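You operate a simulated robot arm through the tools that you are given. There is no shell and no other tool. Be economical: measure what you need, move in short steps, check, and stop when the job is done.

You are at the controls of a simulated two-armed robot. One attempt, no reset.

## Task
Free the stuck spool, grind off the glaze spot and brush kiln wash on the plate's middle.
Fine: hold the plate while you pull; spool on the small white pad; both tools go back. Set down upright: wash brush. A coat counts when it lies all over at full strength: go over it till it gets no stronger. What is to be rubbed or washed off counts as gone when no trace of it is left.

Only the result counts: the job must be done as asked and must still hold three seconds after the hand-in. Knocking over, shifting, dropping, spilling or breaking anything else fails it.

## Robot
Two 7-joint arms with two-finger parallel grippers on one trunk, on a base that drives. Base frame: it is fixed to the floor where the robot stands at the start and does not move with it; the origin is under the middle of the robot, x ahead of it, y to its left, z up. Readings come in m, degrees, newtons and seconds.
The left shoulder is at the start at [0.06, 0.143, 0.926], the right one opposite. With the tool pointing down near the work surface each hand reaches from about 0.3 to 0.72 m from the robot's upright axis, wherever it stands, measured 20 degrees to its own side. Places, roughly: kiln wash tray [0.8, 0, 0.9]; top of the small white pad [0.9, 0.1, 0.9]. Payload 1.57 kg a hand.
The tool frame of a hand sits at the grasp point between the pads (the TCP): z along the fingers, y along the line on which they close. The tips reach 0.03 m beyond it. Largest opening 0.11 m; finger width 0.024, thickness 0.012; the body of the gripper, 0.048 by 0.112 m, starts 0.078 m behind the TCP.
Orientation is told as [roll, pitch, yaw] about the base's x, y, z axes, in that order, counted from this pose: with the fingers straight down and closing along the base's y, the tool's x points along the base's -x, its y along +y and its z along -z.

## Interface
- The arms move only by the tool send_rows. It takes "left_rows", "right_rows" or both (then of equal length, played together; a hand with none holds still); each is a list of rows, each an object of numbers (a shift or turn left out is 0, a gripper value left out holds the last): "x", "y", "z": the shift along the base's x, y, z in m; "wx", "wy", "wz": the turn, a rotation vector about the base's x, y, z in degrees; "grip": the finger opening in m, from 0 to 0.11. In form: [{"x": .., "y": .., "z": .., "wx": .., "wy": .., "wz": .., "grip": ..}, ...]. A call has 1 to 12 rows; each row shifts and turns the commanded pose from where the row before left it. A row lasts 0.2 s, in which the tool goes at most 0.05 m and 8.6 degrees; a call with a longer step from one row to the next is refused whole, and so is a gripper value outside its range. Where a pose cannot be reached the arm comes as near as it can. A force on the tool above 50 N (or 10 N above the force at the start of the call, whichever is more), or a blocked arm, ends the call early, and 0.2 s more pass. The fingers move at their own pace (about 0.045 m/s each) and stop on an object; they squeeze with about 23 N. The grip force told is the motor's: it shows also when the fingers shut on nothing. Time passes only in rows, and 0.2 s behind the last, so rows that do not move let the fingers close. It gives the time, the measured TCP pose, the force on the tool (base axes), the opening and the grip force at its end, in the units of the frame above (readings bear some noise), with the torque about the TCP (base axes, N m) and any sound that the robot's microphone picked up.
- Cameras (640 x 400 px; columns grow to the right, rows downward): "scene" is now at [0.0491, -0.0046, 1.5366]; the picture's right is [-0.06, -1.00, 0.00], its down [-0.74, 0.05, -0.67] and it looks along [0.67, -0.04, -0.74] (base axes); focal length 291 px, centre (320, 200). "left" rides on the left gripper at [0.07, -0.016, -0.141] in its tool frame; the picture's right is [0.23, 0.97, 0.00], its down [-0.86, 0.20, -0.48] and it looks along [-0.47, 0.11, 0.88] (tool axes); focal length 222 px, centre (320, 200). "right" rides on the right gripper at [0.07, 0.016, -0.141] in its tool frame; the picture's right is [-0.23, 0.97, 0.00], its down [-0.86, -0.20, -0.48] and it looks along [-0.47, -0.11, 0.88] (tool axes); focal length 222 px, centre (320, 200). There is no depth. A picture from a camera that has moved, and an enlarged one, comes with that camera's place and axes in the base frame and with its lens.
- snapshot(camera): a new picture of that camera. It takes no simulated time.
- move_column(by): slides the trunk up (or, below 0, down) by that many m; the arms and the scene camera ride with it, the base frame stays. It gives what a move gives, with no picture.
- base_move(legs): drives the robot by 1 to 6 legs, each [ahead, left, turn to the left] in m, m and degrees, along the robot's own axes; the way and the turn of a leg run together, so that a leg with both is an arc; at most 1.5 m and 180 degrees a leg. The arms and the cameras ride along, it lands a little off, and it stops where it bumps. It gives what a move gives.
- aim_head(pan, tilt): turns the head with the scene camera to pan (to the left, within 86 degrees either way) and tilt (down, from -29 to 69), counted from straight ahead of the robot. It gives what a move gives.
- zoom(camera, box): a new picture of the part [left, top, right, bottom] of that camera's present view, enlarged. It takes no simulated time.
- sign_off(): hands the job in; it is judged then, once.

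Work in short steps. Places have to be worked out from the pictures, the camera data and where the tool is seen: move nearer, look again, correct. Check each grasp and each placing, and mend what went wrong. You have 120 turns and 108 pictures in all, those below and enlarged ones among them. Open the grippers and draw the arms clear of the work before you hand the job in, unless the task says otherwise; then end with one line.

The tools are called as a command line: name --argument value ..., lists and objects as JSON in quotes. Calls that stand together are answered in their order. send_rows: Moves the arms, as the interface text tells. Its arguments: {"type":"object","properties":{"left_rows":{"type":"array","items":{"type":"object","properties":{"x":{"type":"number"},"y":{"type":"number"},"z":{"type":"number"},"wx":{"type":"number"},"wy":{"type":"number"},"wz":{"type":"number"},"grip":{"type":"number"}}}},"right_rows":{"type":"array","items":{"type":"object","properties":{"x":{"type":"number"},"y":{"type":"number"},"z":{"type":"number"},"wx":{"type":"number"},"wy":{"type":"number"},"wz":{"type":"number"},"grip":{"type":"number"}}}}},"required":[]} The other tools are called the same way: move_column (by) slides the trunk up or down; base_move (legs) drives the base; aim_head (pan, tilt) turns the head that bears the scene camera; snapshot (camera) takes a picture; zoom (camera, box) takes an enlarged picture of a part of a camera's view; sign_off () hands the job in.

At the start:

```text
clock: 0.0
left_eef_pos: [0.462, 0.2633, 1.0759]
left_ee_rot: [0.0, 0.0, 0.0]
left_ft_force: [0.4, 0.5, -0.1]
left_moment: [-0.02, -0.01, -0.01]
left_width: 0.1101
left_grasp_force: 0.0
right_eef_pos: [0.4258, -0.1761, 1.0763]
right_ee_rot: [0.0, 0.0, 0.0]
right_ft_force: [-0.6, 0.2, -0.3]
right_moment: [-0.02, 0.03, -0.04]
right_width: 0.1101
right_grasp_force: 0.0
trunk travel left (down, up): [-0.525, 0.065]
robot x, y, heading: [0.0007, 0.0027, -0.0]
head pan, tilt: [-3.6, 48.1]
```

scene: 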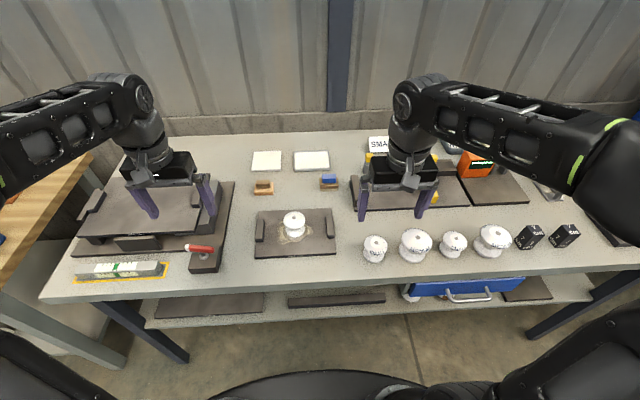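
right: 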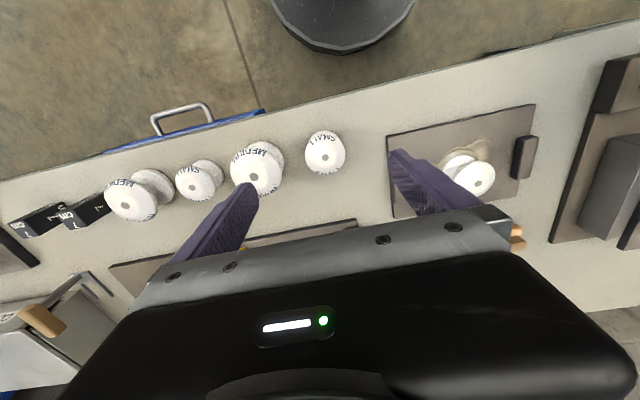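
left: 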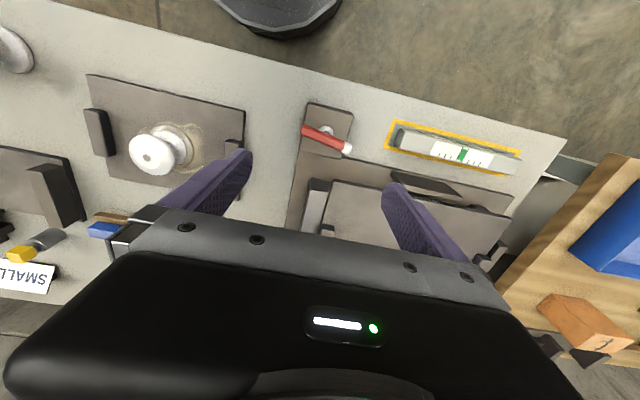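

The plate with the stuck spool is in the middle, with two pale pads and two small tools behind it. I'll zoom in on these for detail.

zoom --camera "scene" --box '[240, 140, 350, 209]'

zoom --camera "scene" --box '[240, 195, 350, 264]'

```text
5.80 times, centred on (295, 174) of scene
camera zoom: at [0.0491, -0.0046, 1.5366], right [-0.06, -1.0, 0.0], down [-0.74, 0.05, -0.67], along [0.67, -0.04, -0.74], focal length 1685 px, centre (465, 348)
```

zoom: 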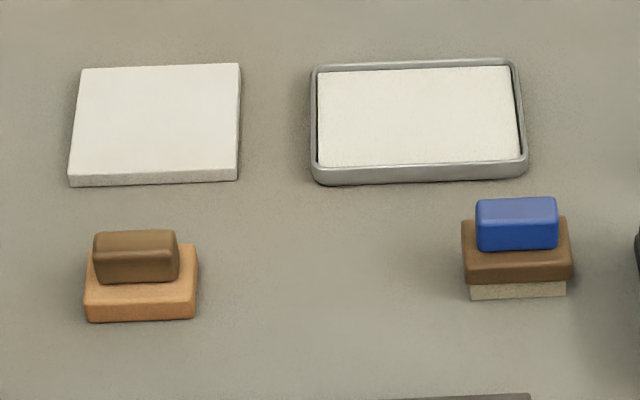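

```text
5.80 times, centred on (295, 230) of scene
camera zoom: at [0.0491, -0.0046, 1.5366], right [-0.06, -1.0, 0.0], down [-0.74, 0.05, -0.67], along [0.67, -0.04, -0.74], focal length 1685 px, centre (465, 29)
```

zoom: 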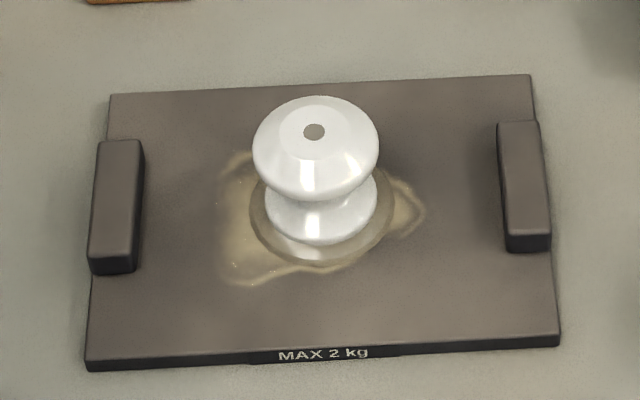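

From triangulation, the spool top is at about (0.546, 0.036, 0.912) and the table is near z 0.85. The pad and tray at x of about 0.8–0.87 need the robot closer. The base front is at about x 0.28 and the table edge at 0.39, so I'll drive 0.08 ahead first and look again.

base_move --legs '[[0.08, 0, 0]]'

snapshot --camera "right"

snapshot --camera "scene"

```text
clock: 1.1
left_eef_pos: [0.5411, 0.2624, 1.0756]
left_ee_rot: [0.0, 0.1, 0.0]
left_ft_force: [1.4, 0.3, 0.1]
left_moment: [-0.01, 0.05, 0.02]
left_width: 0.1101
left_grasp_force: 0.0
right_eef_pos: [0.5046, -0.1762, 1.0756]
right_ee_rot: [0.0, 0.1, 0.0]
right_ft_force: [0.3, 0.0, -1.2]
right_moment: [-0.02, 0.03, -0.02]
right_width: 0.1099
right_grasp_force: 0.1
trunk travel left (down, up): [-0.525, 0.065]
robot x, y, heading: [0.0786, -0.001, 0.1]
head pan, tilt: [-3.6, 48.1]
```

```text
102 pictures are left
camera right: at [0.4351, -0.1596, 1.2174], right [0.23, 0.97, 0.0], down [0.86, -0.2, 0.48], along [0.46, -0.11, -0.88], focal length 222 px, centre (320, 200)
```

right: 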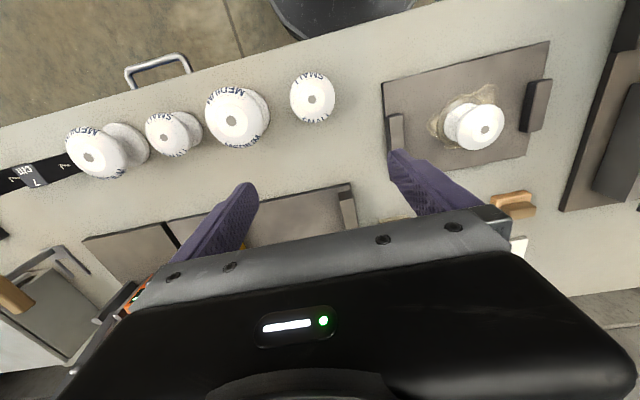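

```text
101 pictures are left
camera scene: at [0.1285, -0.0047, 1.5365], right [-0.06, -1.0, 0.0], down [-0.74, 0.05, -0.67], along [0.67, -0.04, -0.75], focal length 291 px, centre (320, 200)
```

scene: 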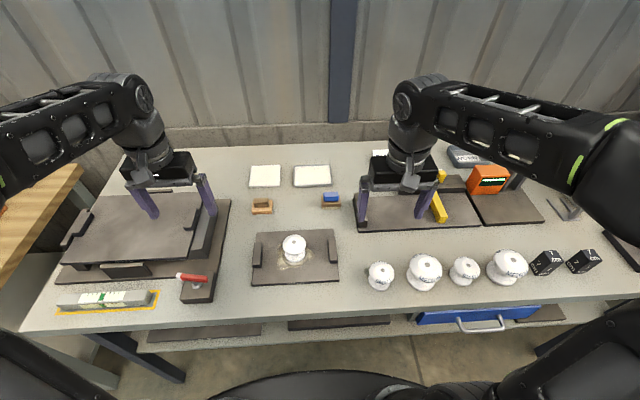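

The base front now sits about at the table edge, so I'll stay here for the moment. I'll take the left camera's view to triangulate the tools and pads.

snapshot --camera "left"

zoom --camera "scene" --box '[235, 150, 355, 225]'

zoom --camera "scene" --box '[240, 220, 352, 290]'

```text
100 pictures are left
camera left: at [0.4726, 0.2453, 1.2165], right [-0.23, 0.97, 0.0], down [0.86, 0.2, 0.48], along [0.46, 0.11, -0.88], focal length 222 px, centre (320, 200)
```

left: 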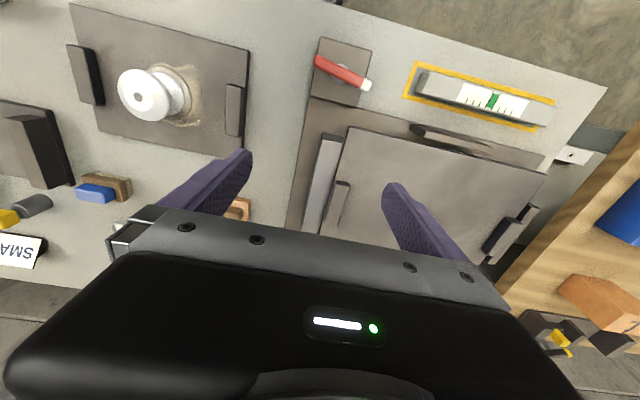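

```text
5.33 times, centred on (295, 188) of scene
camera zoom: at [0.1285, -0.0047, 1.5365], right [-0.06, -1.0, 0.0], down [-0.74, 0.05, -0.67], along [0.67, -0.04, -0.75], focal length 1550 px, centre (453, 267)
```

zoom: 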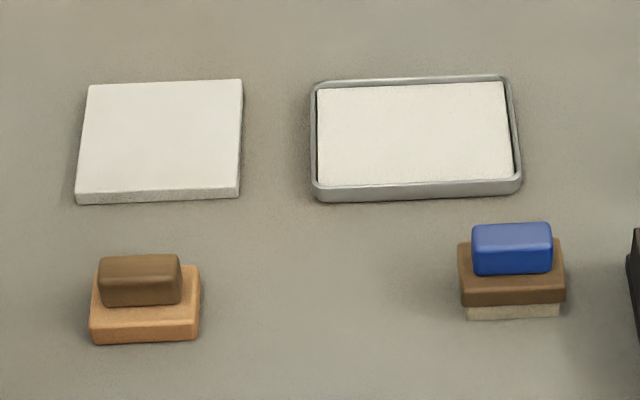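

```text
5.71 times, centred on (296, 255) of scene
camera zoom: at [0.1285, -0.0047, 1.5365], right [-0.06, -1.0, 0.0], down [-0.74, 0.05, -0.67], along [0.67, -0.04, -0.75], focal length 1661 px, centre (457, -114)
```

zoom: 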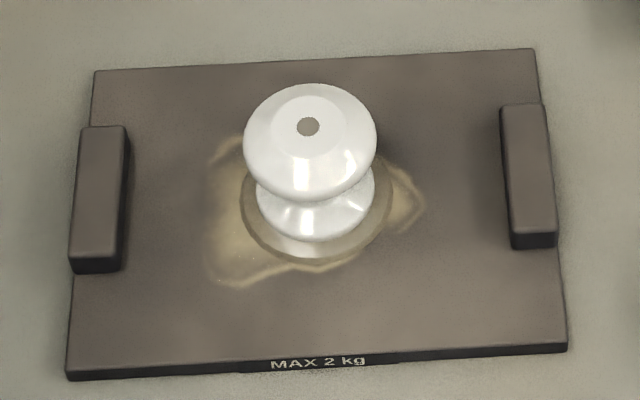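

Triangulated positions:
- Spool: top centre at (0.541, 0.035, 0.919).
- Plate: top z ≈ 0.853, centre (0.544, 0.036).
- Handles: at about y 0.132 and y −0.063.

The left hand will pull the spool and the right hand will hold the right handle. I'll yaw both hands so they close along x with the cameras facing outward.

send_rows --left_rows '[{"wz": -8.2}, {"wz": -8.2}, {"wz": -8.2}, {"wz": -8.2}, {"wz": -8.2}, {"wz": -8.2}, {"wz": -8.2}, {"wz": -8.2}, {"wz": -8.2}, {"wz": -8.2}, {"wz": -8.0}, {}]' --right_rows '[{"wz": 8.2}, {"wz": 8.2}, {"wz": 8.2}, {"wz": 8.2}, {"wz": 8.2}, {"wz": 8.2}, {"wz": 8.2}, {"wz": 8.2}, {"wz": 8.2}, {"wz": 8.2}, {"wz": 8.0}, {}]'

snapshot --camera "left"

snapshot --camera "right"

```text
clock: 3.6
left_eef_pos: [0.5394, 0.2623, 1.0771]
left_ee_rot: [-0.1, 0.0, -90.2]
left_ft_force: [0.8, -1.1, -0.4]
left_moment: [0.03, -0.03, 0.0]
left_width: 0.1098
left_grasp_force: 0.1
right_eef_pos: [0.5029, -0.1761, 1.0765]
right_ee_rot: [0.0, 0.0, 90.1]
right_ft_force: [-0.3, 0.3, 1.1]
right_moment: [0.0, 0.0, 0.03]
right_width: 0.11
right_grasp_force: 0.0
trunk travel left (down, up): [-0.525, 0.065]
robot x, y, heading: [0.0758, 0.0025, 0.0]
head pan, tilt: [-3.6, 48.1]
```

```text
97 pictures are left
camera left: at [0.5245, 0.3314, 1.2171], right [0.97, 0.22, 0.0], down [0.2, -0.86, 0.48], along [0.11, -0.47, -0.88], focal length 222 px, centre (320, 200)
```

left: 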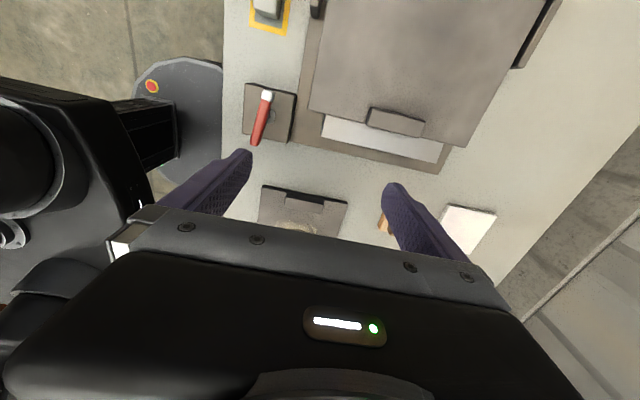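

```text
96 pictures are left
camera right: at [0.487, -0.2461, 1.218], right [-0.97, 0.23, 0.0], down [0.2, 0.86, 0.48], along [0.11, 0.47, -0.88], focal length 222 px, centre (320, 200)
```

right: 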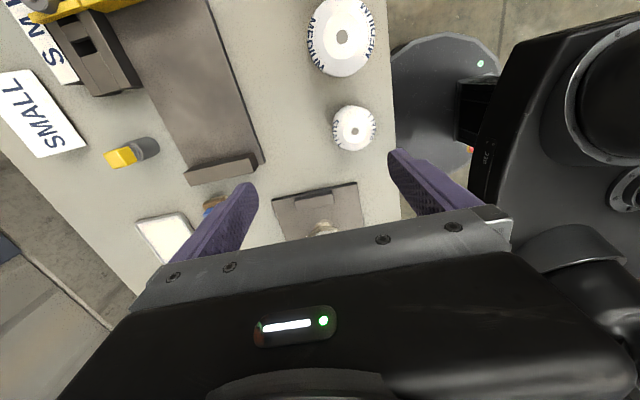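

Both views are consistent. I'll move both hands above their targets, with the left over the spool and the right over the right handle, at z 1.02.

send_rows --left_rows '[{"y": -0.038, "z": -0.009}, {"y": -0.038, "z": -0.009}, {"y": -0.038, "z": -0.009}, {"y": -0.038, "z": -0.009}, {"y": -0.038, "z": -0.009}, {"x": 0.002, "y": -0.037, "z": -0.012}, {}]' --right_rows '[{"x": 0.007, "y": 0.019, "z": -0.009}, {"x": 0.007, "y": 0.019, "z": -0.009}, {"x": 0.007, "y": 0.019, "z": -0.009}, {"x": 0.007, "y": 0.019, "z": -0.009}, {"x": 0.007, "y": 0.019, "z": -0.009}, {"x": 0.007, "y": 0.018, "z": -0.012}, {}]'

snapshot --camera "left"

snapshot --camera "right"

snapshot --camera "scene"

```text
clock: 5.2
left_eef_pos: [0.5397, 0.0341, 1.0195]
left_ee_rot: [0.0, 0.1, -90.0]
left_ft_force: [0.4, 1.0, 0.5]
left_moment: [-0.03, -0.04, 0.01]
left_width: 0.1103
left_grasp_force: 0.0
right_eef_pos: [0.547, -0.0622, 1.0199]
right_ee_rot: [0.0, 0.0, 90.0]
right_ft_force: [-0.2, 0.4, 0.2]
right_moment: [-0.02, -0.02, -0.02]
right_width: 0.11
right_grasp_force: 0.0
trunk travel left (down, up): [-0.525, 0.065]
robot x, y, heading: [0.075, -0.0023, -0.1]
head pan, tilt: [-3.6, 48.1]
```

```text
95 pictures are left
camera left: at [0.5255, 0.1045, 1.1599], right [0.97, 0.23, 0.0], down [0.2, -0.86, 0.48], along [0.11, -0.47, -0.88], focal length 222 px, centre (320, 200)
```

left: 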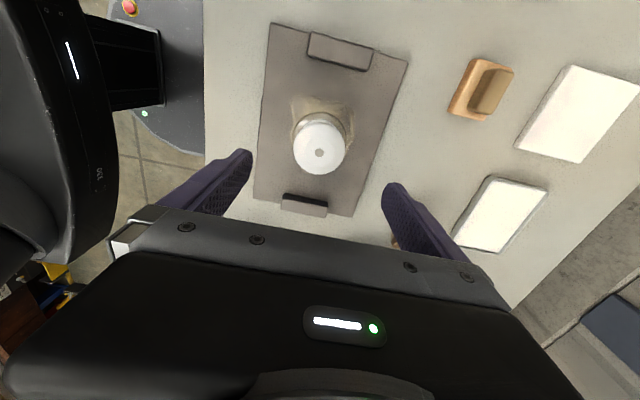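

```text
94 pictures are left
camera right: at [0.5298, -0.1311, 1.1613], right [-0.97, 0.23, 0.0], down [0.2, 0.86, 0.48], along [0.11, 0.47, -0.88], focal length 222 px, centre (320, 200)
```

right: 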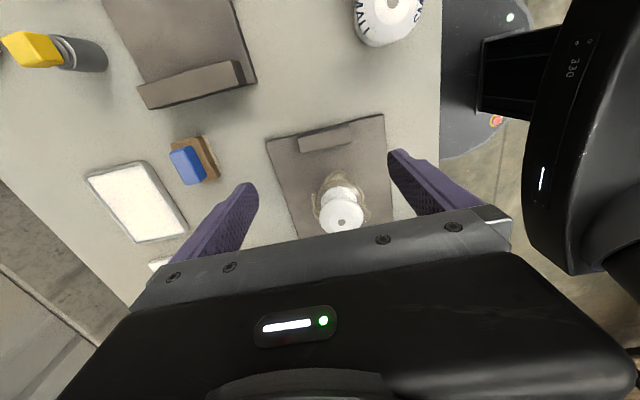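

```text
93 pictures are left
camera scene: at [0.1262, -0.0044, 1.5366], right [-0.06, -1.0, 0.0], down [-0.74, 0.05, -0.67], along [0.67, -0.04, -0.74], focal length 291 px, centre (320, 200)
```

scene: 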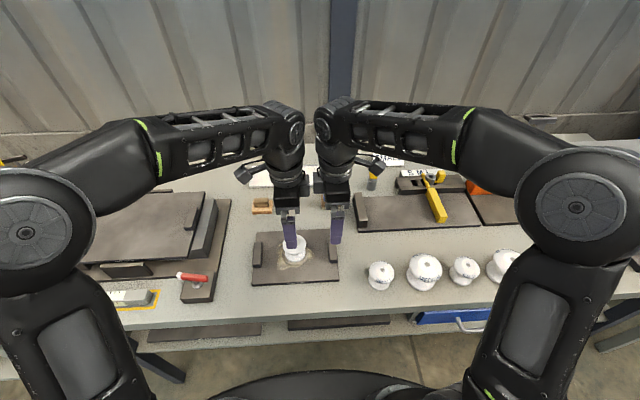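

The views agree, with the spool at (0.540, 0.034) and the right handle at (0.539, −0.063). I'll lower the right hand onto the handle and close it.

send_rows --right_rows '[{"x": -0.008, "z": -0.03}, {"z": -0.035}, {"z": -0.035}, {"z": -0.02}, {"z": -0.01}, {}]'

snapshot --camera "left"

snapshot --camera "right"

```text
clock: 6.7
left_eef_pos: [0.5407, 0.0353, 1.0197]
left_ee_rot: [0.1, 0.0, -90.0]
left_ft_force: [-0.5, 0.3, 0.5]
left_moment: [0.01, -0.03, -0.01]
left_width: 0.1102
left_grasp_force: 0.1
right_eef_pos: [0.5363, -0.0652, 0.8925]
right_ee_rot: [-0.3, 0.0, 89.9]
right_ft_force: [0.1, -5.4, 34.4]
right_moment: [-0.18, 1.96, 0.3]
right_width: 0.1096
right_grasp_force: 0.1
trunk travel left (down, up): [-0.525, 0.065]
robot x, y, heading: [0.0796, 0.0006, 0.0]
head pan, tilt: [-3.6, 48.1]
```

```text
92 pictures are left
camera left: at [0.5243, 0.1045, 1.161], right [0.97, 0.23, 0.0], down [0.2, -0.86, 0.48], along [0.11, -0.47, -0.88], focal length 222 px, centre (320, 200)
```

left: 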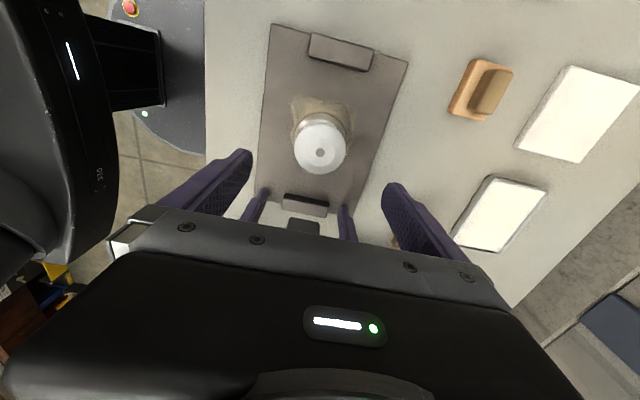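

```text
91 pictures are left
camera right: at [0.5199, -0.1325, 1.0338], right [-0.97, 0.23, 0.0], down [0.2, 0.85, 0.48], along [0.11, 0.47, -0.88], focal length 222 px, centre (320, 200)
```

right: 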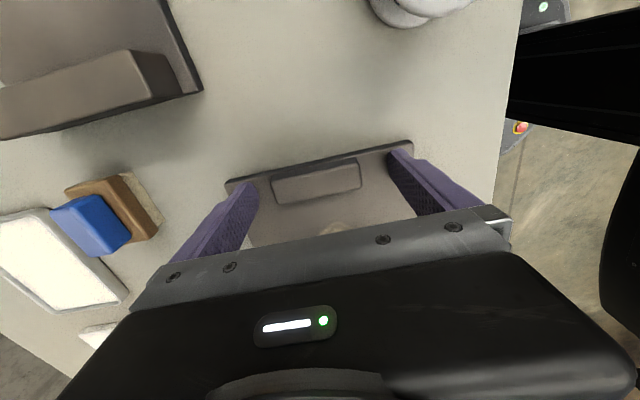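

The near fingertip touched the plate with the TCP at 0.8925, so the plate top is near 0.862. I'll lift a little and close on the handle.

send_rows --right_rows '[{"x": 0.003, "y": 0.002, "z": 0.005}, {"z": 0.001, "grip": 0.06}, {"grip": 0.05}, {"grip": 0.04}, {}, {}]'

snapshot --camera "right"

```text
clock: 8.1
left_eef_pos: [0.5406, 0.0355, 1.0183]
left_ee_rot: [0.0, -0.1, -90.0]
left_ft_force: [-0.7, -0.3, 0.8]
left_moment: [0.01, 0.0, -0.04]
left_width: 0.11
left_grasp_force: 0.1
right_eef_pos: [0.5413, -0.0609, 0.8941]
right_ee_rot: [0.1, -0.1, 90.0]
right_ft_force: [-0.4, 1.6, 0.4]
right_moment: [-0.01, -0.3, 0.13]
right_width: 0.0696
right_grasp_force: 22.8
trunk travel left (down, up): [-0.525, 0.065]
robot x, y, heading: [0.0799, -0.0002, -0.2]
head pan, tilt: [-3.6, 48.1]
```

```text
90 pictures are left
camera right: at [0.5236, -0.1302, 1.0363], right [-0.97, 0.23, 0.0], down [0.2, 0.86, 0.48], along [0.11, 0.47, -0.88], focal length 222 px, centre (320, 200)
```

right: 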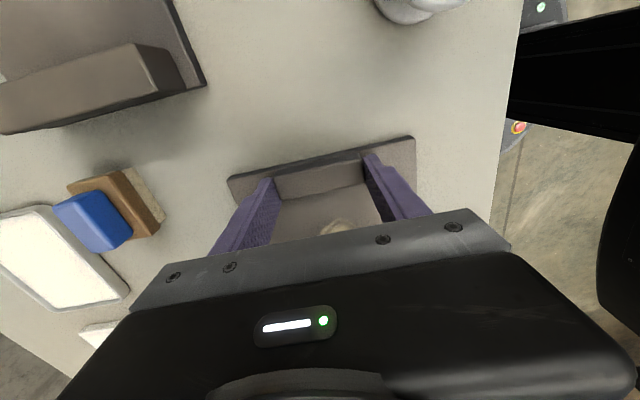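

The right hand has the handle, at 0.0696 wide. Now I'll lower the left hand around the spool's upper flange and close.

send_rows --left_rows '[{"z": -0.04}, {"z": -0.04}, {"z": -0.02}, {"z": -0.01}, {"grip": 0.07}, {"grip": 0.05}, {"grip": 0.04}, {}, {}]'

snapshot --camera "left"

zoom --camera "scene" --box '[230, 200, 370, 288]'

```text
clock: 10.1
left_eef_pos: [0.5428, 0.0343, 0.9086]
left_ee_rot: [-0.1, 0.0, -90.1]
left_ft_force: [-0.6, -0.2, 0.4]
left_moment: [-0.01, 0.0, -0.01]
left_width: 0.0593
left_grasp_force: 23.5
right_eef_pos: [0.5406, -0.0622, 0.8953]
right_ee_rot: [0.0, 0.0, 89.9]
right_ft_force: [1.9, -1.6, -0.4]
right_moment: [-0.18, -0.44, -0.43]
right_width: 0.0701
right_grasp_force: 22.6
trunk travel left (down, up): [-0.525, 0.065]
robot x, y, heading: [0.0785, 0.001, 0.1]
head pan, tilt: [-3.6, 48.1]
heard: snap
```

```text
89 pictures are left
camera left: at [0.5272, 0.1041, 1.0491], right [0.97, 0.23, 0.0], down [0.2, -0.86, 0.48], along [0.11, -0.47, -0.88], focal length 222 px, centre (320, 200)
```

left: 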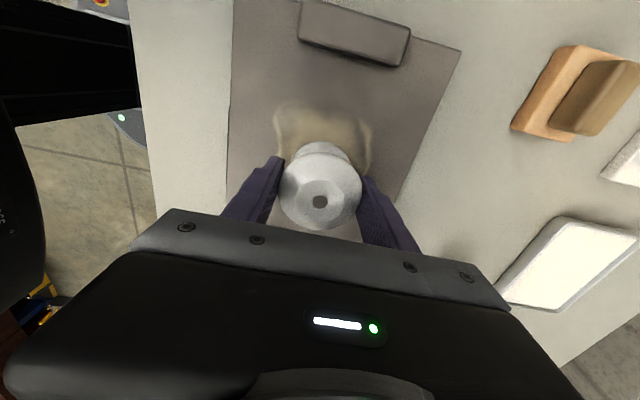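

```text
4.55 times, centred on (300, 244) of scene
camera zoom: at [0.1276, -0.005, 1.5365], right [-0.06, -1.0, 0.0], down [-0.74, 0.05, -0.67], along [0.67, -0.04, -0.75], focal length 1321 px, centre (411, 0)
```

zoom: 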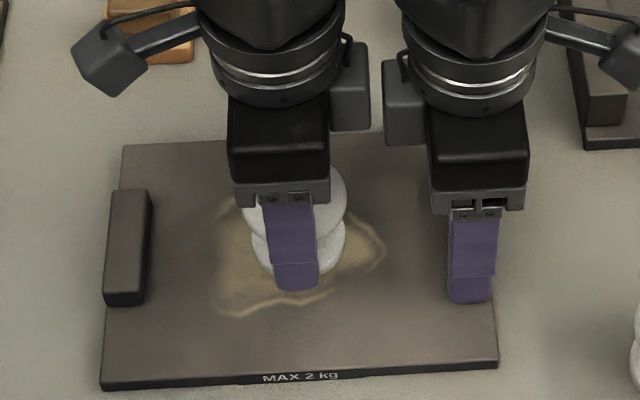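

A snap was heard, so the spool probably broke loose from the plate as the fingers centred it. I'll lift slowly while the right hand still holds the plate.

send_rows --left_rows '[{"z": 0.003}, {"z": 0.005}, {"z": 0.01}, {"z": 0.02}, {"z": 0.03}, {"z": 0.04}, {}]'

snapshot --camera "left"

snapshot --camera "scene"

```text
clock: 11.7
left_eef_pos: [0.5431, 0.0336, 1.018]
left_ee_rot: [0.0, 0.0, -90.0]
left_ft_force: [-0.1, -0.2, -0.5]
left_moment: [0.02, -0.03, -0.02]
left_width: 0.04
left_grasp_force: 0.0
right_eef_pos: [0.5389, -0.0615, 0.8959]
right_ee_rot: [-0.1, 0.0, 90.0]
right_ft_force: [1.0, -1.0, -0.2]
right_moment: [0.43, -0.17, -0.22]
right_width: 0.0698
right_grasp_force: 23.4
trunk travel left (down, up): [-0.525, 0.065]
robot x, y, heading: [0.0791, -0.0019, -0.1]
head pan, tilt: [-3.6, 48.1]
```

```text
87 pictures are left
camera left: at [0.5274, 0.1042, 1.1585], right [0.97, 0.23, 0.0], down [0.2, -0.86, 0.48], along [0.11, -0.47, -0.88], focal length 222 px, centre (320, 200)
```

left: 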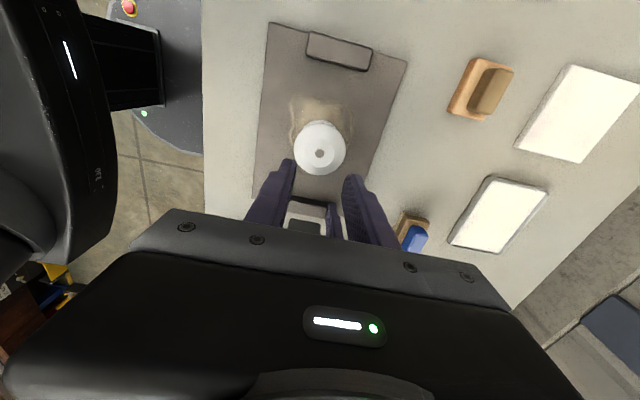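

```text
86 pictures are left
camera scene: at [0.1272, -0.005, 1.5365], right [-0.06, -1.0, 0.0], down [-0.74, 0.05, -0.67], along [0.67, -0.04, -0.74], focal length 291 px, centre (320, 200)
```

scene: 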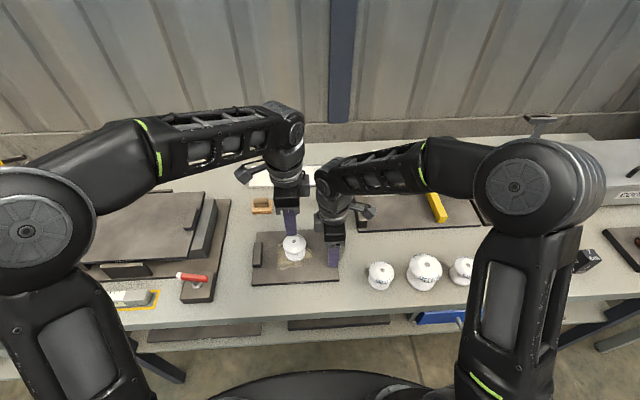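

The spool slipped out of the grip. I'll grip deeper, with the pads along the full height of both flanges, and pull up in small steps while watching the force.

send_rows --left_rows '[{"grip": 0.09}, {"grip": 0.09, "z": -0.04}, {"z": -0.04}, {"z": -0.03}, {"z": -0.012}, {"grip": 0.0}, {}, {}, {}, {}]'

send_rows --left_rows '[{"z": 0.003}, {"z": 0.003}]'

snapshot --camera "left"

```text
clock: 13.8
left_eef_pos: [0.5457, 0.0349, 0.8953]
left_ee_rot: [0.0, 0.1, -90.1]
left_ft_force: [-1.3, -0.8, -0.3]
left_moment: [-0.03, 0.01, 0.02]
left_width: 0.0593
left_grasp_force: 23.0
right_eef_pos: [0.541, -0.0624, 0.8955]
right_ee_rot: [0.0, 0.0, 90.0]
right_ft_force: [0.0, -2.2, 0.7]
right_moment: [-0.07, -0.4, -0.19]
right_width: 0.07
right_grasp_force: 22.5
trunk travel left (down, up): [-0.525, 0.065]
robot x, y, heading: [0.0763, 0.0023, 0.0]
head pan, tilt: [-3.6, 48.1]
```

```text
clock: 14.4
left_eef_pos: [0.5438, 0.0351, 0.9009]
left_ee_rot: [0.0, 0.0, -90.0]
left_ft_force: [0.2, 0.0, -2.1]
left_moment: [-0.04, 0.01, 0.0]
left_width: 0.0592
left_grasp_force: 23.0
right_eef_pos: [0.5404, -0.0611, 0.8959]
right_ee_rot: [0.0, -0.1, 90.0]
right_ft_force: [0.4, -1.1, 0.1]
right_moment: [-0.05, -0.35, -0.23]
right_width: 0.0699
right_grasp_force: 22.8
trunk travel left (down, up): [-0.525, 0.065]
robot x, y, heading: [0.0798, 0.0003, -0.0]
head pan, tilt: [-3.6, 48.1]
```

```text
85 pictures are left
camera left: at [0.5286, 0.1044, 1.0419], right [0.97, 0.23, 0.0], down [0.2, -0.86, 0.48], along [0.11, -0.47, -0.88], focal length 222 px, centre (320, 200)
```

left: 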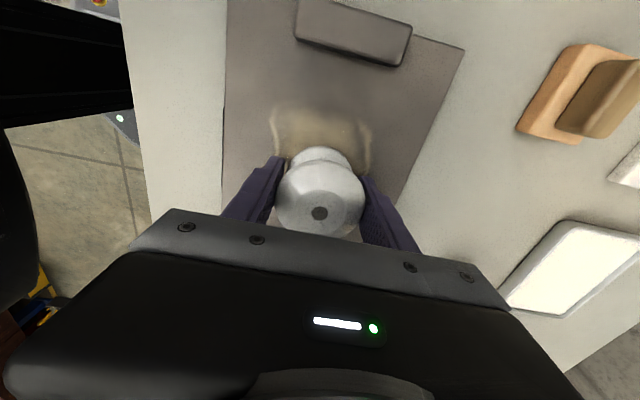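

The tool force is −2 N with 6 mm of lift, so the spool is free and held. I'll keep lifting.

send_rows --left_rows '[{"z": 0.005}, {"z": 0.01}, {"z": 0.02}, {"z": 0.03}, {"z": 0.04}, {}]'

snapshot --camera "left"

snapshot --camera "scene"

```text
clock: 15.8
left_eef_pos: [0.5433, 0.035, 1.0049]
left_ee_rot: [0.0, 0.0, -90.1]
left_ft_force: [-1.1, -0.3, -1.4]
left_moment: [-0.02, 0.01, 0.0]
left_width: 0.0592
left_grasp_force: 22.8
right_eef_pos: [0.5403, -0.0606, 0.8944]
right_ee_rot: [-0.1, -0.1, 90.1]
right_ft_force: [-0.7, -1.3, -0.4]
right_moment: [0.21, 0.18, 0.06]
right_width: 0.0699
right_grasp_force: 23.4
trunk travel left (down, up): [-0.525, 0.065]
robot x, y, heading: [0.0783, -0.0007, -0.0]
head pan, tilt: [-3.6, 48.1]
```

```text
84 pictures are left
camera left: at [0.5277, 0.1042, 1.1455], right [0.97, 0.23, 0.0], down [0.2, -0.86, 0.48], along [0.11, -0.47, -0.88], focal length 222 px, centre (320, 200)
```

left: 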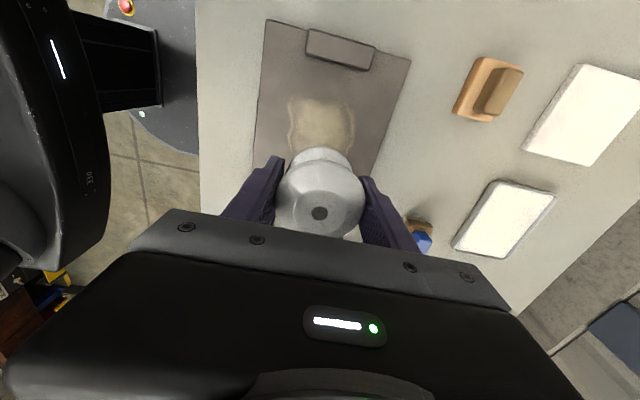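

```text
83 pictures are left
camera scene: at [0.1273, -0.0049, 1.5365], right [-0.06, -1.0, 0.0], down [-0.74, 0.05, -0.67], along [0.67, -0.04, -0.74], focal length 291 px, centre (320, 200)
```

scene: 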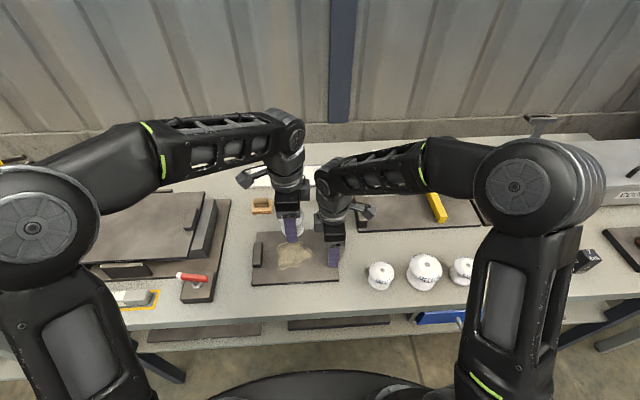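

The spool is lifted and the plate has stayed in place. I'll release the handle, draw the right hand up and away, and look down to see how close the base is to the shelf.

send_rows --right_rows '[{"grip": 0.1}, {}, {}, {"z": 0.03}, {"z": 0.04}, {"z": 0.04}, {"z": 0.04, "y": -0.03}, {"y": -0.04}, {"y": -0.04}, {}]'

aim_head --pan 0 --tilt 69

snapshot --camera "scene"

```text
clock: 18.1
left_eef_pos: [0.5443, 0.0349, 1.0035]
left_ee_rot: [0.0, 0.0, -90.1]
left_ft_force: [-0.3, 0.4, -2.3]
left_moment: [0.0, -0.01, 0.01]
left_width: 0.0591
left_grasp_force: 22.7
right_eef_pos: [0.5418, -0.1737, 1.0458]
right_ee_rot: [0.0, 0.0, 90.0]
right_ft_force: [0.1, -0.7, 0.4]
right_moment: [-0.02, 0.0, -0.01]
right_width: 0.0999
right_grasp_force: 0.1
trunk travel left (down, up): [-0.525, 0.065]
robot x, y, heading: [0.078, -0.0018, -0.2]
head pan, tilt: [-3.6, 48.1]
```

```text
clock: 18.9
left_eef_pos: [0.5429, 0.0355, 1.004]
left_ee_rot: [0.0, 0.0, -90.0]
left_ft_force: [0.4, -0.7, -2.5]
left_moment: [0.04, 0.01, 0.03]
left_width: 0.0592
left_grasp_force: 23.2
right_eef_pos: [0.5418, -0.1736, 1.046]
right_ee_rot: [0.1, 0.0, 90.0]
right_ft_force: [0.4, -0.6, -0.1]
right_moment: [0.01, -0.03, 0.04]
right_width: 0.0998
right_grasp_force: 0.0
trunk travel left (down, up): [-0.525, 0.065]
robot x, y, heading: [0.0769, -0.0003, -0.2]
head pan, tilt: [0.0, 68.8]
```

```text
82 pictures are left
camera scene: at [0.1043, 0.0002, 1.5121], right [0.0, -1.0, 0.0], down [-0.93, 0.0, -0.36], along [0.36, 0.0, -0.93], focal length 291 px, centre (320, 200)
```

scene: 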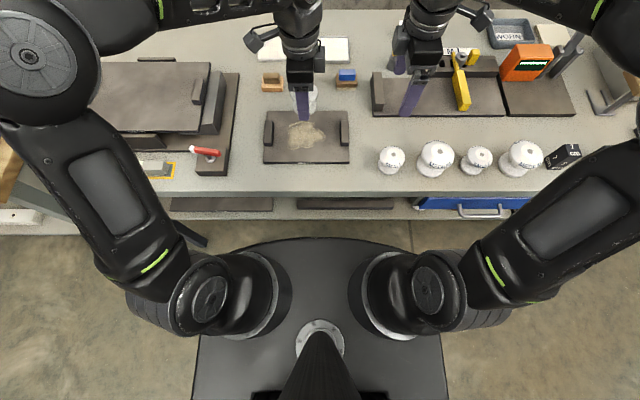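

The base top is at z ≈ 0.25 with its front at x ≈ 0.42. I need about 0.08 m more to reach the pad, so I'll zoom in to judge where the shelf edge is.

zoom --camera "scene" --box '[160, 170, 480, 370]'

snapshot --camera "right"

```text
2.00 times, centred on (320, 270) of scene
camera zoom: at [0.1043, 0.0002, 1.5121], right [0.0, -1.0, 0.0], down [-0.93, 0.0, -0.36], along [0.36, 0.0, -0.93], focal length 581 px, centre (320, 60)
```

zoom: 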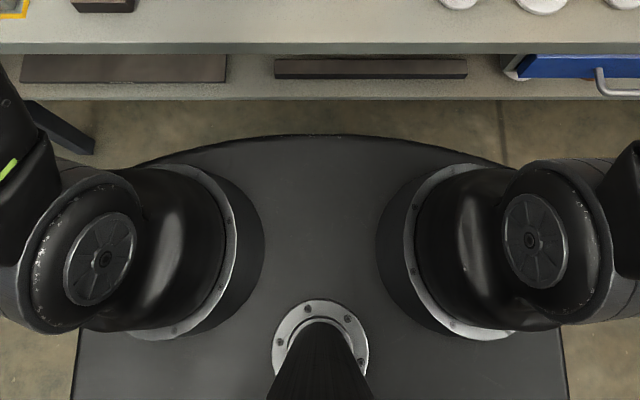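

```text
80 pictures are left
camera right: at [0.5248, -0.2422, 1.1872], right [-0.97, 0.23, 0.0], down [0.2, 0.86, 0.48], along [0.11, 0.47, -0.88], focal length 222 px, centre (320, 200)
```

right: 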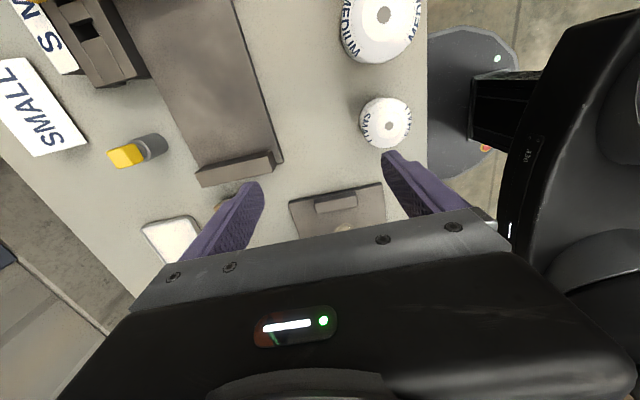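

By line of sight, the shelf edge can only be at base height (z ≤ 0.25) if it lies at x ≥ 0.50. Driving 0.08 more brings the base front to 0.497, which is safe. I'll do that.

base_move --legs '[[0.08, 0, 0]]'

aim_head --pan 0 --tilt 45

snapshot --camera "scene"

snapshot --camera "left"

```text
clock: 19.9
left_eef_pos: [0.624, 0.0335, 1.0041]
left_ee_rot: [-0.2, 0.1, -90.0]
left_ft_force: [0.3, -0.2, -2.5]
left_moment: [0.02, 0.04, 0.03]
left_width: 0.0593
left_grasp_force: 22.8
right_eef_pos: [0.6231, -0.1727, 1.045]
right_ee_rot: [0.0, -0.1, 89.8]
right_ft_force: [0.0, -0.6, 0.1]
right_moment: [0.03, 0.04, -0.01]
right_width: 0.1002
right_grasp_force: 0.0
trunk travel left (down, up): [-0.525, 0.065]
robot x, y, heading: [0.1581, -0.0008, 0.0]
head pan, tilt: [0.0, 68.8]
```

```text
clock: 20.8
left_eef_pos: [0.6231, 0.0351, 1.0037]
left_ee_rot: [0.1, 0.0, -90.1]
left_ft_force: [-0.3, 0.6, -2.8]
left_moment: [-0.01, -0.01, 0.0]
left_width: 0.0594
left_grasp_force: 23.0
right_eef_pos: [0.6208, -0.1738, 1.0454]
right_ee_rot: [0.0, 0.0, 89.9]
right_ft_force: [0.1, -0.4, -0.4]
right_moment: [0.0, 0.04, 0.03]
right_width: 0.1001
right_grasp_force: 0.0
trunk travel left (down, up): [-0.525, 0.065]
robot x, y, heading: [0.1599, 0.0014, -0.2]
head pan, tilt: [0.0, 45.0]
```

```text
79 pictures are left
camera scene: at [0.2105, 0.0, 1.5409], right [0.0, -1.0, 0.0], down [-0.71, 0.0, -0.71], along [0.71, 0.0, -0.71], focal length 291 px, centre (320, 200)
```

scene: 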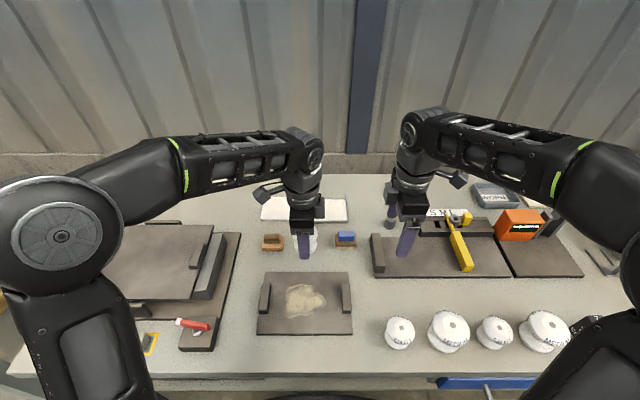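

```text
78 pictures are left
camera left: at [0.6083, 0.1038, 1.1452], right [0.97, 0.23, 0.0], down [0.2, -0.86, 0.48], along [0.11, -0.47, -0.88], focal length 222 px, centre (320, 200)
```

left: 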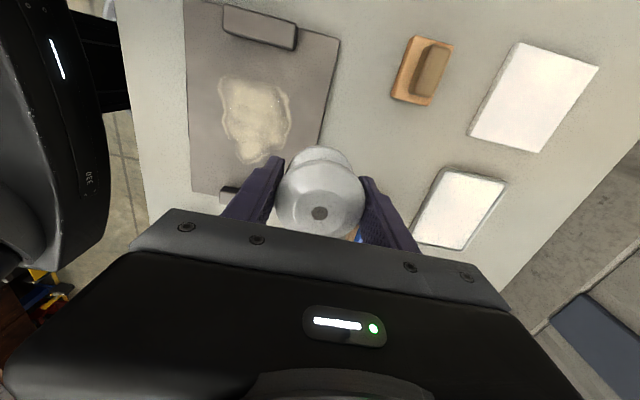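

The base arrived cleanly. The pad centre works out at (0.852, 0.141), so I'll move the spool above it.

send_rows --left_rows '[{"x": 0.037, "y": 0.0173}, {"x": 0.037, "y": 0.0173}, {"x": 0.037, "y": 0.0173}, {"x": 0.037, "y": 0.0173}, {"x": 0.037, "y": 0.0173}, {"x": 0.04, "y": 0.0173}, {}]'

snapshot --camera "left"

snapshot --camera "scene"

```text
clock: 22.4
left_eef_pos: [0.7946, 0.1134, 1.0032]
left_ee_rot: [0.1, 0.0, -90.0]
left_ft_force: [0.5, -0.9, -1.7]
left_moment: [-0.02, -0.03, -0.01]
left_width: 0.0593
left_grasp_force: 22.5
left hand out of reach, approached as far as the arm can: row 5, 6
right_eef_pos: [0.6215, -0.1739, 1.0458]
right_ee_rot: [-0.1, 0.1, 89.9]
right_ft_force: [-0.2, -0.3, 0.7]
right_moment: [-0.02, -0.02, 0.02]
right_width: 0.0998
right_grasp_force: 0.1
trunk travel left (down, up): [-0.525, 0.065]
robot x, y, heading: [0.1589, 0.0009, -0.6]
head pan, tilt: [0.0, 45.0]
```

```text
77 pictures are left
camera left: at [0.7796, 0.1836, 1.1447], right [0.97, 0.22, 0.0], down [0.2, -0.86, 0.48], along [0.11, -0.47, -0.88], focal length 222 px, centre (320, 200)
```

left: 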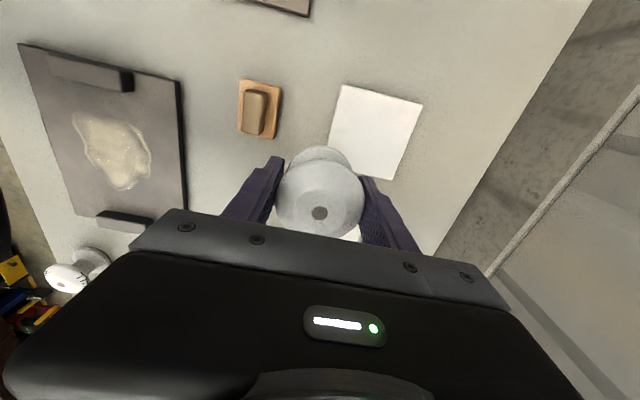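

```text
76 pictures are left
camera scene: at [0.2099, 0.0005, 1.541], right [0.0, -1.0, 0.0], down [-0.71, 0.0, -0.71], along [0.71, 0.0, -0.71], focal length 291 px, centre (320, 200)
```

scene: 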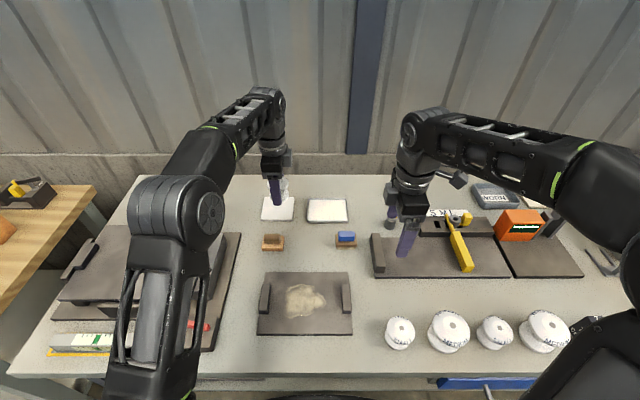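

The arm stopped at x 0.795, and being high costs it reach. I'll raise the trunk 0.06, bringing the shoulders nearer wrist height, then lower the hand while extending.

move_column --by 0.06

send_rows --left_rows '[{"z": -0.04}, {"z": -0.04}, {"z": -0.025}, {"x": 0.01, "y": 0.005}, {"x": 0.01, "y": 0.005}, {}]'

snapshot --camera "left"

```text
clock: 23.4
left_eef_pos: [0.7961, 0.1135, 1.0638]
left_ee_rot: [0.1, 0.0, -90.2]
left_ft_force: [0.6, 0.0, -3.3]
left_moment: [-0.02, -0.02, 0.0]
left_width: 0.0592
left_grasp_force: 23.4
right_eef_pos: [0.6215, -0.1729, 1.1051]
right_ee_rot: [0.1, 0.0, 89.9]
right_ft_force: [1.0, 0.7, 0.3]
right_moment: [-0.04, 0.05, -0.03]
right_width: 0.1004
right_grasp_force: 0.0
trunk travel left (down, up): [-0.585, 0.005]
robot x, y, heading: [0.1595, 0.0027, -0.1]
head pan, tilt: [0.0, 45.0]
```

```text
clock: 24.8
left_eef_pos: [0.8145, 0.1244, 0.9574]
left_ee_rot: [0.1, 0.0, -90.1]
left_ft_force: [0.1, -0.1, -2.0]
left_moment: [-0.05, -0.02, -0.01]
left_width: 0.0591
left_grasp_force: 23.2
right_eef_pos: [0.6211, -0.1739, 1.1052]
right_ee_rot: [0.0, 0.0, 90.0]
right_ft_force: [0.1, 0.3, 0.1]
right_moment: [0.03, 0.02, 0.0]
right_width: 0.1
right_grasp_force: 0.1
trunk travel left (down, up): [-0.585, 0.005]
robot x, y, heading: [0.1565, 0.0003, -0.2]
head pan, tilt: [0.0, 45.0]
```

```text
75 pictures are left
camera left: at [0.7997, 0.1938, 1.0988], right [0.97, 0.23, 0.0], down [0.2, -0.86, 0.48], along [0.11, -0.47, -0.88], focal length 222 px, centre (320, 200)
```

left: 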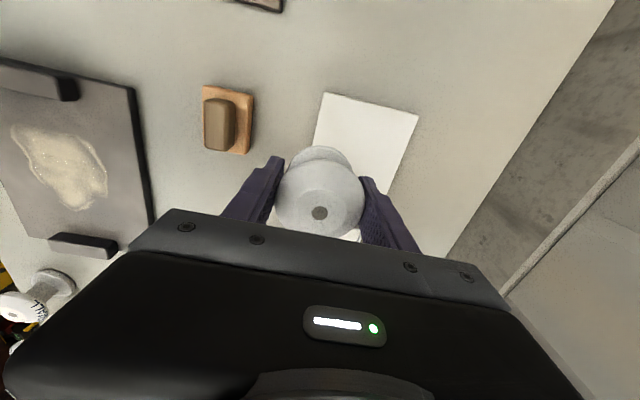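

It extended and has room for more. I'll move to (0.847, 0.139) and lower to TCP z ≈ 0.912.

send_rows --left_rows '[{"x": 0.008, "y": 0.0035, "z": -0.011}, {"x": 0.008, "y": 0.0035, "z": -0.011}, {"x": 0.008, "y": 0.0035, "z": -0.011}, {"x": 0.008, "y": 0.0035, "z": -0.011}, {}]'

snapshot --camera "left"

zoom --camera "scene" --box '[240, 160, 352, 230]'

```text
clock: 26.0
left_eef_pos: [0.8474, 0.1385, 0.9158]
left_ee_rot: [0.0, 0.0, -90.1]
left_ft_force: [0.4, -0.3, -1.0]
left_moment: [0.0, 0.04, 0.04]
left_width: 0.0592
left_grasp_force: 22.7
right_eef_pos: [0.622, -0.1744, 1.1051]
right_ee_rot: [0.0, 0.0, 89.9]
right_ft_force: [-0.7, 0.6, -0.5]
right_moment: [0.02, 0.01, -0.01]
right_width: 0.1
right_grasp_force: 0.2
trunk travel left (down, up): [-0.585, 0.005]
robot x, y, heading: [0.158, 0.0022, -0.5]
head pan, tilt: [0.0, 45.0]
```

```text
74 pictures are left
camera left: at [0.8317, 0.2081, 1.0564], right [0.97, 0.23, 0.0], down [0.2, -0.86, 0.48], along [0.11, -0.47, -0.88], focal length 222 px, centre (320, 200)
```

left: 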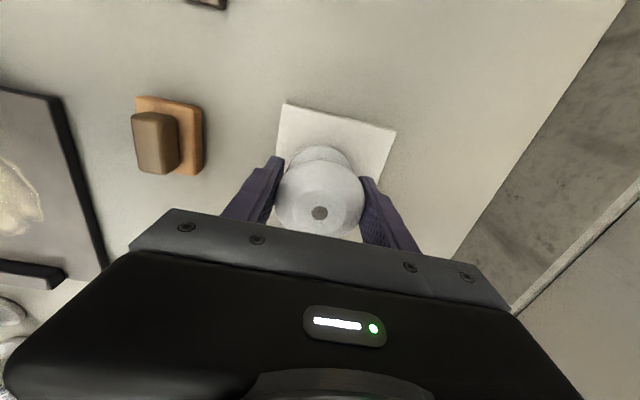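

```text
5.71 times, centred on (296, 195) of scene
camera zoom: at [0.2103, 0.0, 1.6009], right [0.0, -1.0, 0.0], down [-0.71, 0.0, -0.71], along [0.71, 0.0, -0.71], focal length 1661 px, centre (457, 229)
```

zoom: 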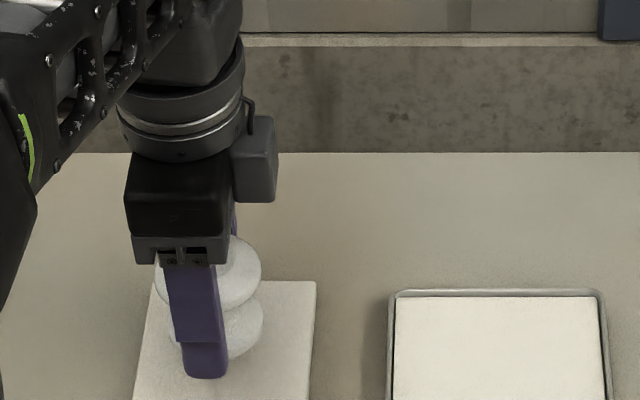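

It's over the pad, so I'll lower it gently until it touches.

send_rows --left_rows '[{"x": 0.003, "y": 0.002, "z": -0.008}, {"z": -0.006}, {"z": -0.004}, {}]'

send_rows --left_rows '[{"z": -0.003}, {}]'

```text
clock: 27.0
left_eef_pos: [0.8502, 0.1408, 0.8966]
left_ee_rot: [0.1, 0.0, -90.1]
left_ft_force: [0.1, -0.9, -2.1]
left_moment: [-0.02, 0.0, 0.0]
left_width: 0.0594
left_grasp_force: 22.8
right_eef_pos: [0.6213, -0.1729, 1.1049]
right_ee_rot: [0.0, 0.0, 89.8]
right_ft_force: [-0.8, -0.6, 0.1]
right_moment: [0.01, -0.01, -0.01]
right_width: 0.1001
right_grasp_force: 0.0
trunk travel left (down, up): [-0.585, 0.005]
robot x, y, heading: [0.1573, -0.0018, -0.1]
head pan, tilt: [0.0, 45.0]
```

```text
clock: 27.6
left_eef_pos: [0.8509, 0.1396, 0.8954]
left_ee_rot: [0.2, 0.0, -90.1]
left_ft_force: [0.3, 0.9, 4.0]
left_moment: [0.1, -0.1, 0.01]
left_width: 0.0592
left_grasp_force: 22.9
right_eef_pos: [0.6216, -0.1737, 1.1048]
right_ee_rot: [-0.1, 0.0, 89.9]
right_ft_force: [0.0, 0.2, 0.3]
right_moment: [0.02, -0.02, 0.02]
right_width: 0.1
right_grasp_force: 0.1
trunk travel left (down, up): [-0.585, 0.005]
robot x, y, heading: [0.1613, 0.0022, -0.2]
head pan, tilt: [0.0, 45.0]
```

The spool is seated, with +4 N contact. I'll open the fingers and rise.

send_rows --left_rows '[{"grip": 0.08}, {"grip": 0.09}, {}, {"z": 0.02}, {"z": 0.04}, {"z": 0.04}, {}]'

snapshot --camera "left"

zoom --camera "scene" --box '[220, 170, 380, 270]'

zoom --camera "scene" --box '[240, 270, 368, 350]'

```text
clock: 29.2
left_eef_pos: [0.8491, 0.1385, 0.9729]
left_ee_rot: [0.3, -0.1, -90.1]
left_ft_force: [-0.6, -0.2, 0.1]
left_moment: [-0.02, 0.05, -0.02]
left_width: 0.09
left_grasp_force: 0.2
left hand out of reach, approached as far as the arm can: row 6
right_eef_pos: [0.6219, -0.1747, 1.1057]
right_ee_rot: [0.1, -0.1, 90.0]
right_ft_force: [-0.2, -0.1, -0.5]
right_moment: [0.04, 0.0, 0.02]
right_width: 0.1
right_grasp_force: 0.0
trunk travel left (down, up): [-0.585, 0.005]
robot x, y, heading: [0.1598, -0.0, 0.0]
head pan, tilt: [0.0, 45.0]
```

```text
72 pictures are left
camera left: at [0.8332, 0.2085, 1.1137], right [0.97, 0.23, 0.01], down [0.2, -0.86, 0.48], along [0.11, -0.47, -0.88], focal length 222 px, centre (320, 200)
```

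left: 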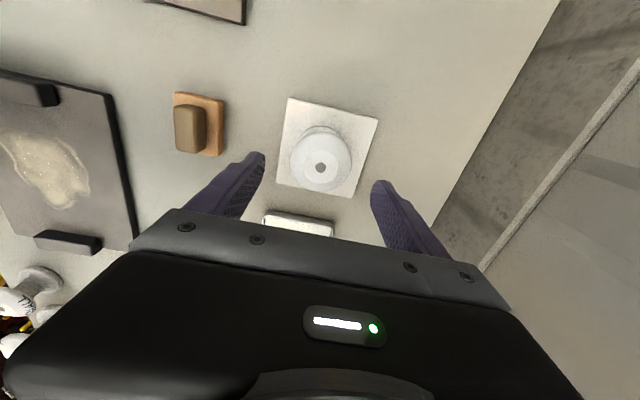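

```text
4.00 times, centred on (300, 220) of scene
camera zoom: at [0.2102, 0.0, 1.601], right [0.0, -1.0, 0.0], down [-0.71, 0.0, -0.71], along [0.71, 0.0, -0.71], focal length 1162 px, centre (400, 120)
```

zoom: 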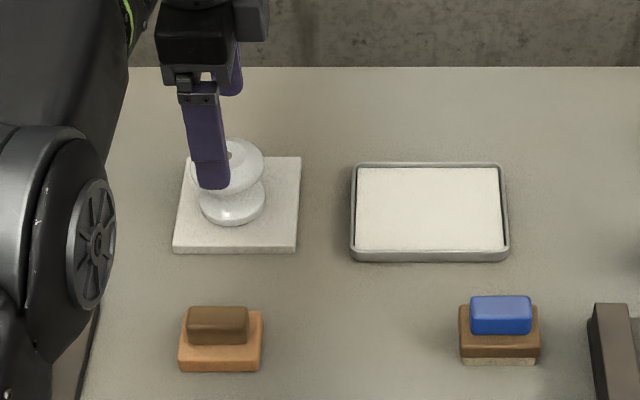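

```text
5.00 times, centred on (304, 310) of scene
camera zoom: at [0.2102, 0.0, 1.601], right [0.0, -1.0, 0.0], down [-0.71, 0.0, -0.71], along [0.71, 0.0, -0.71], focal length 1453 px, centre (400, -350)
```

zoom: 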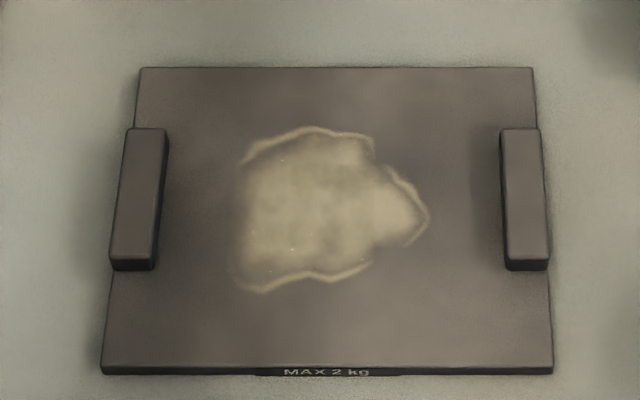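

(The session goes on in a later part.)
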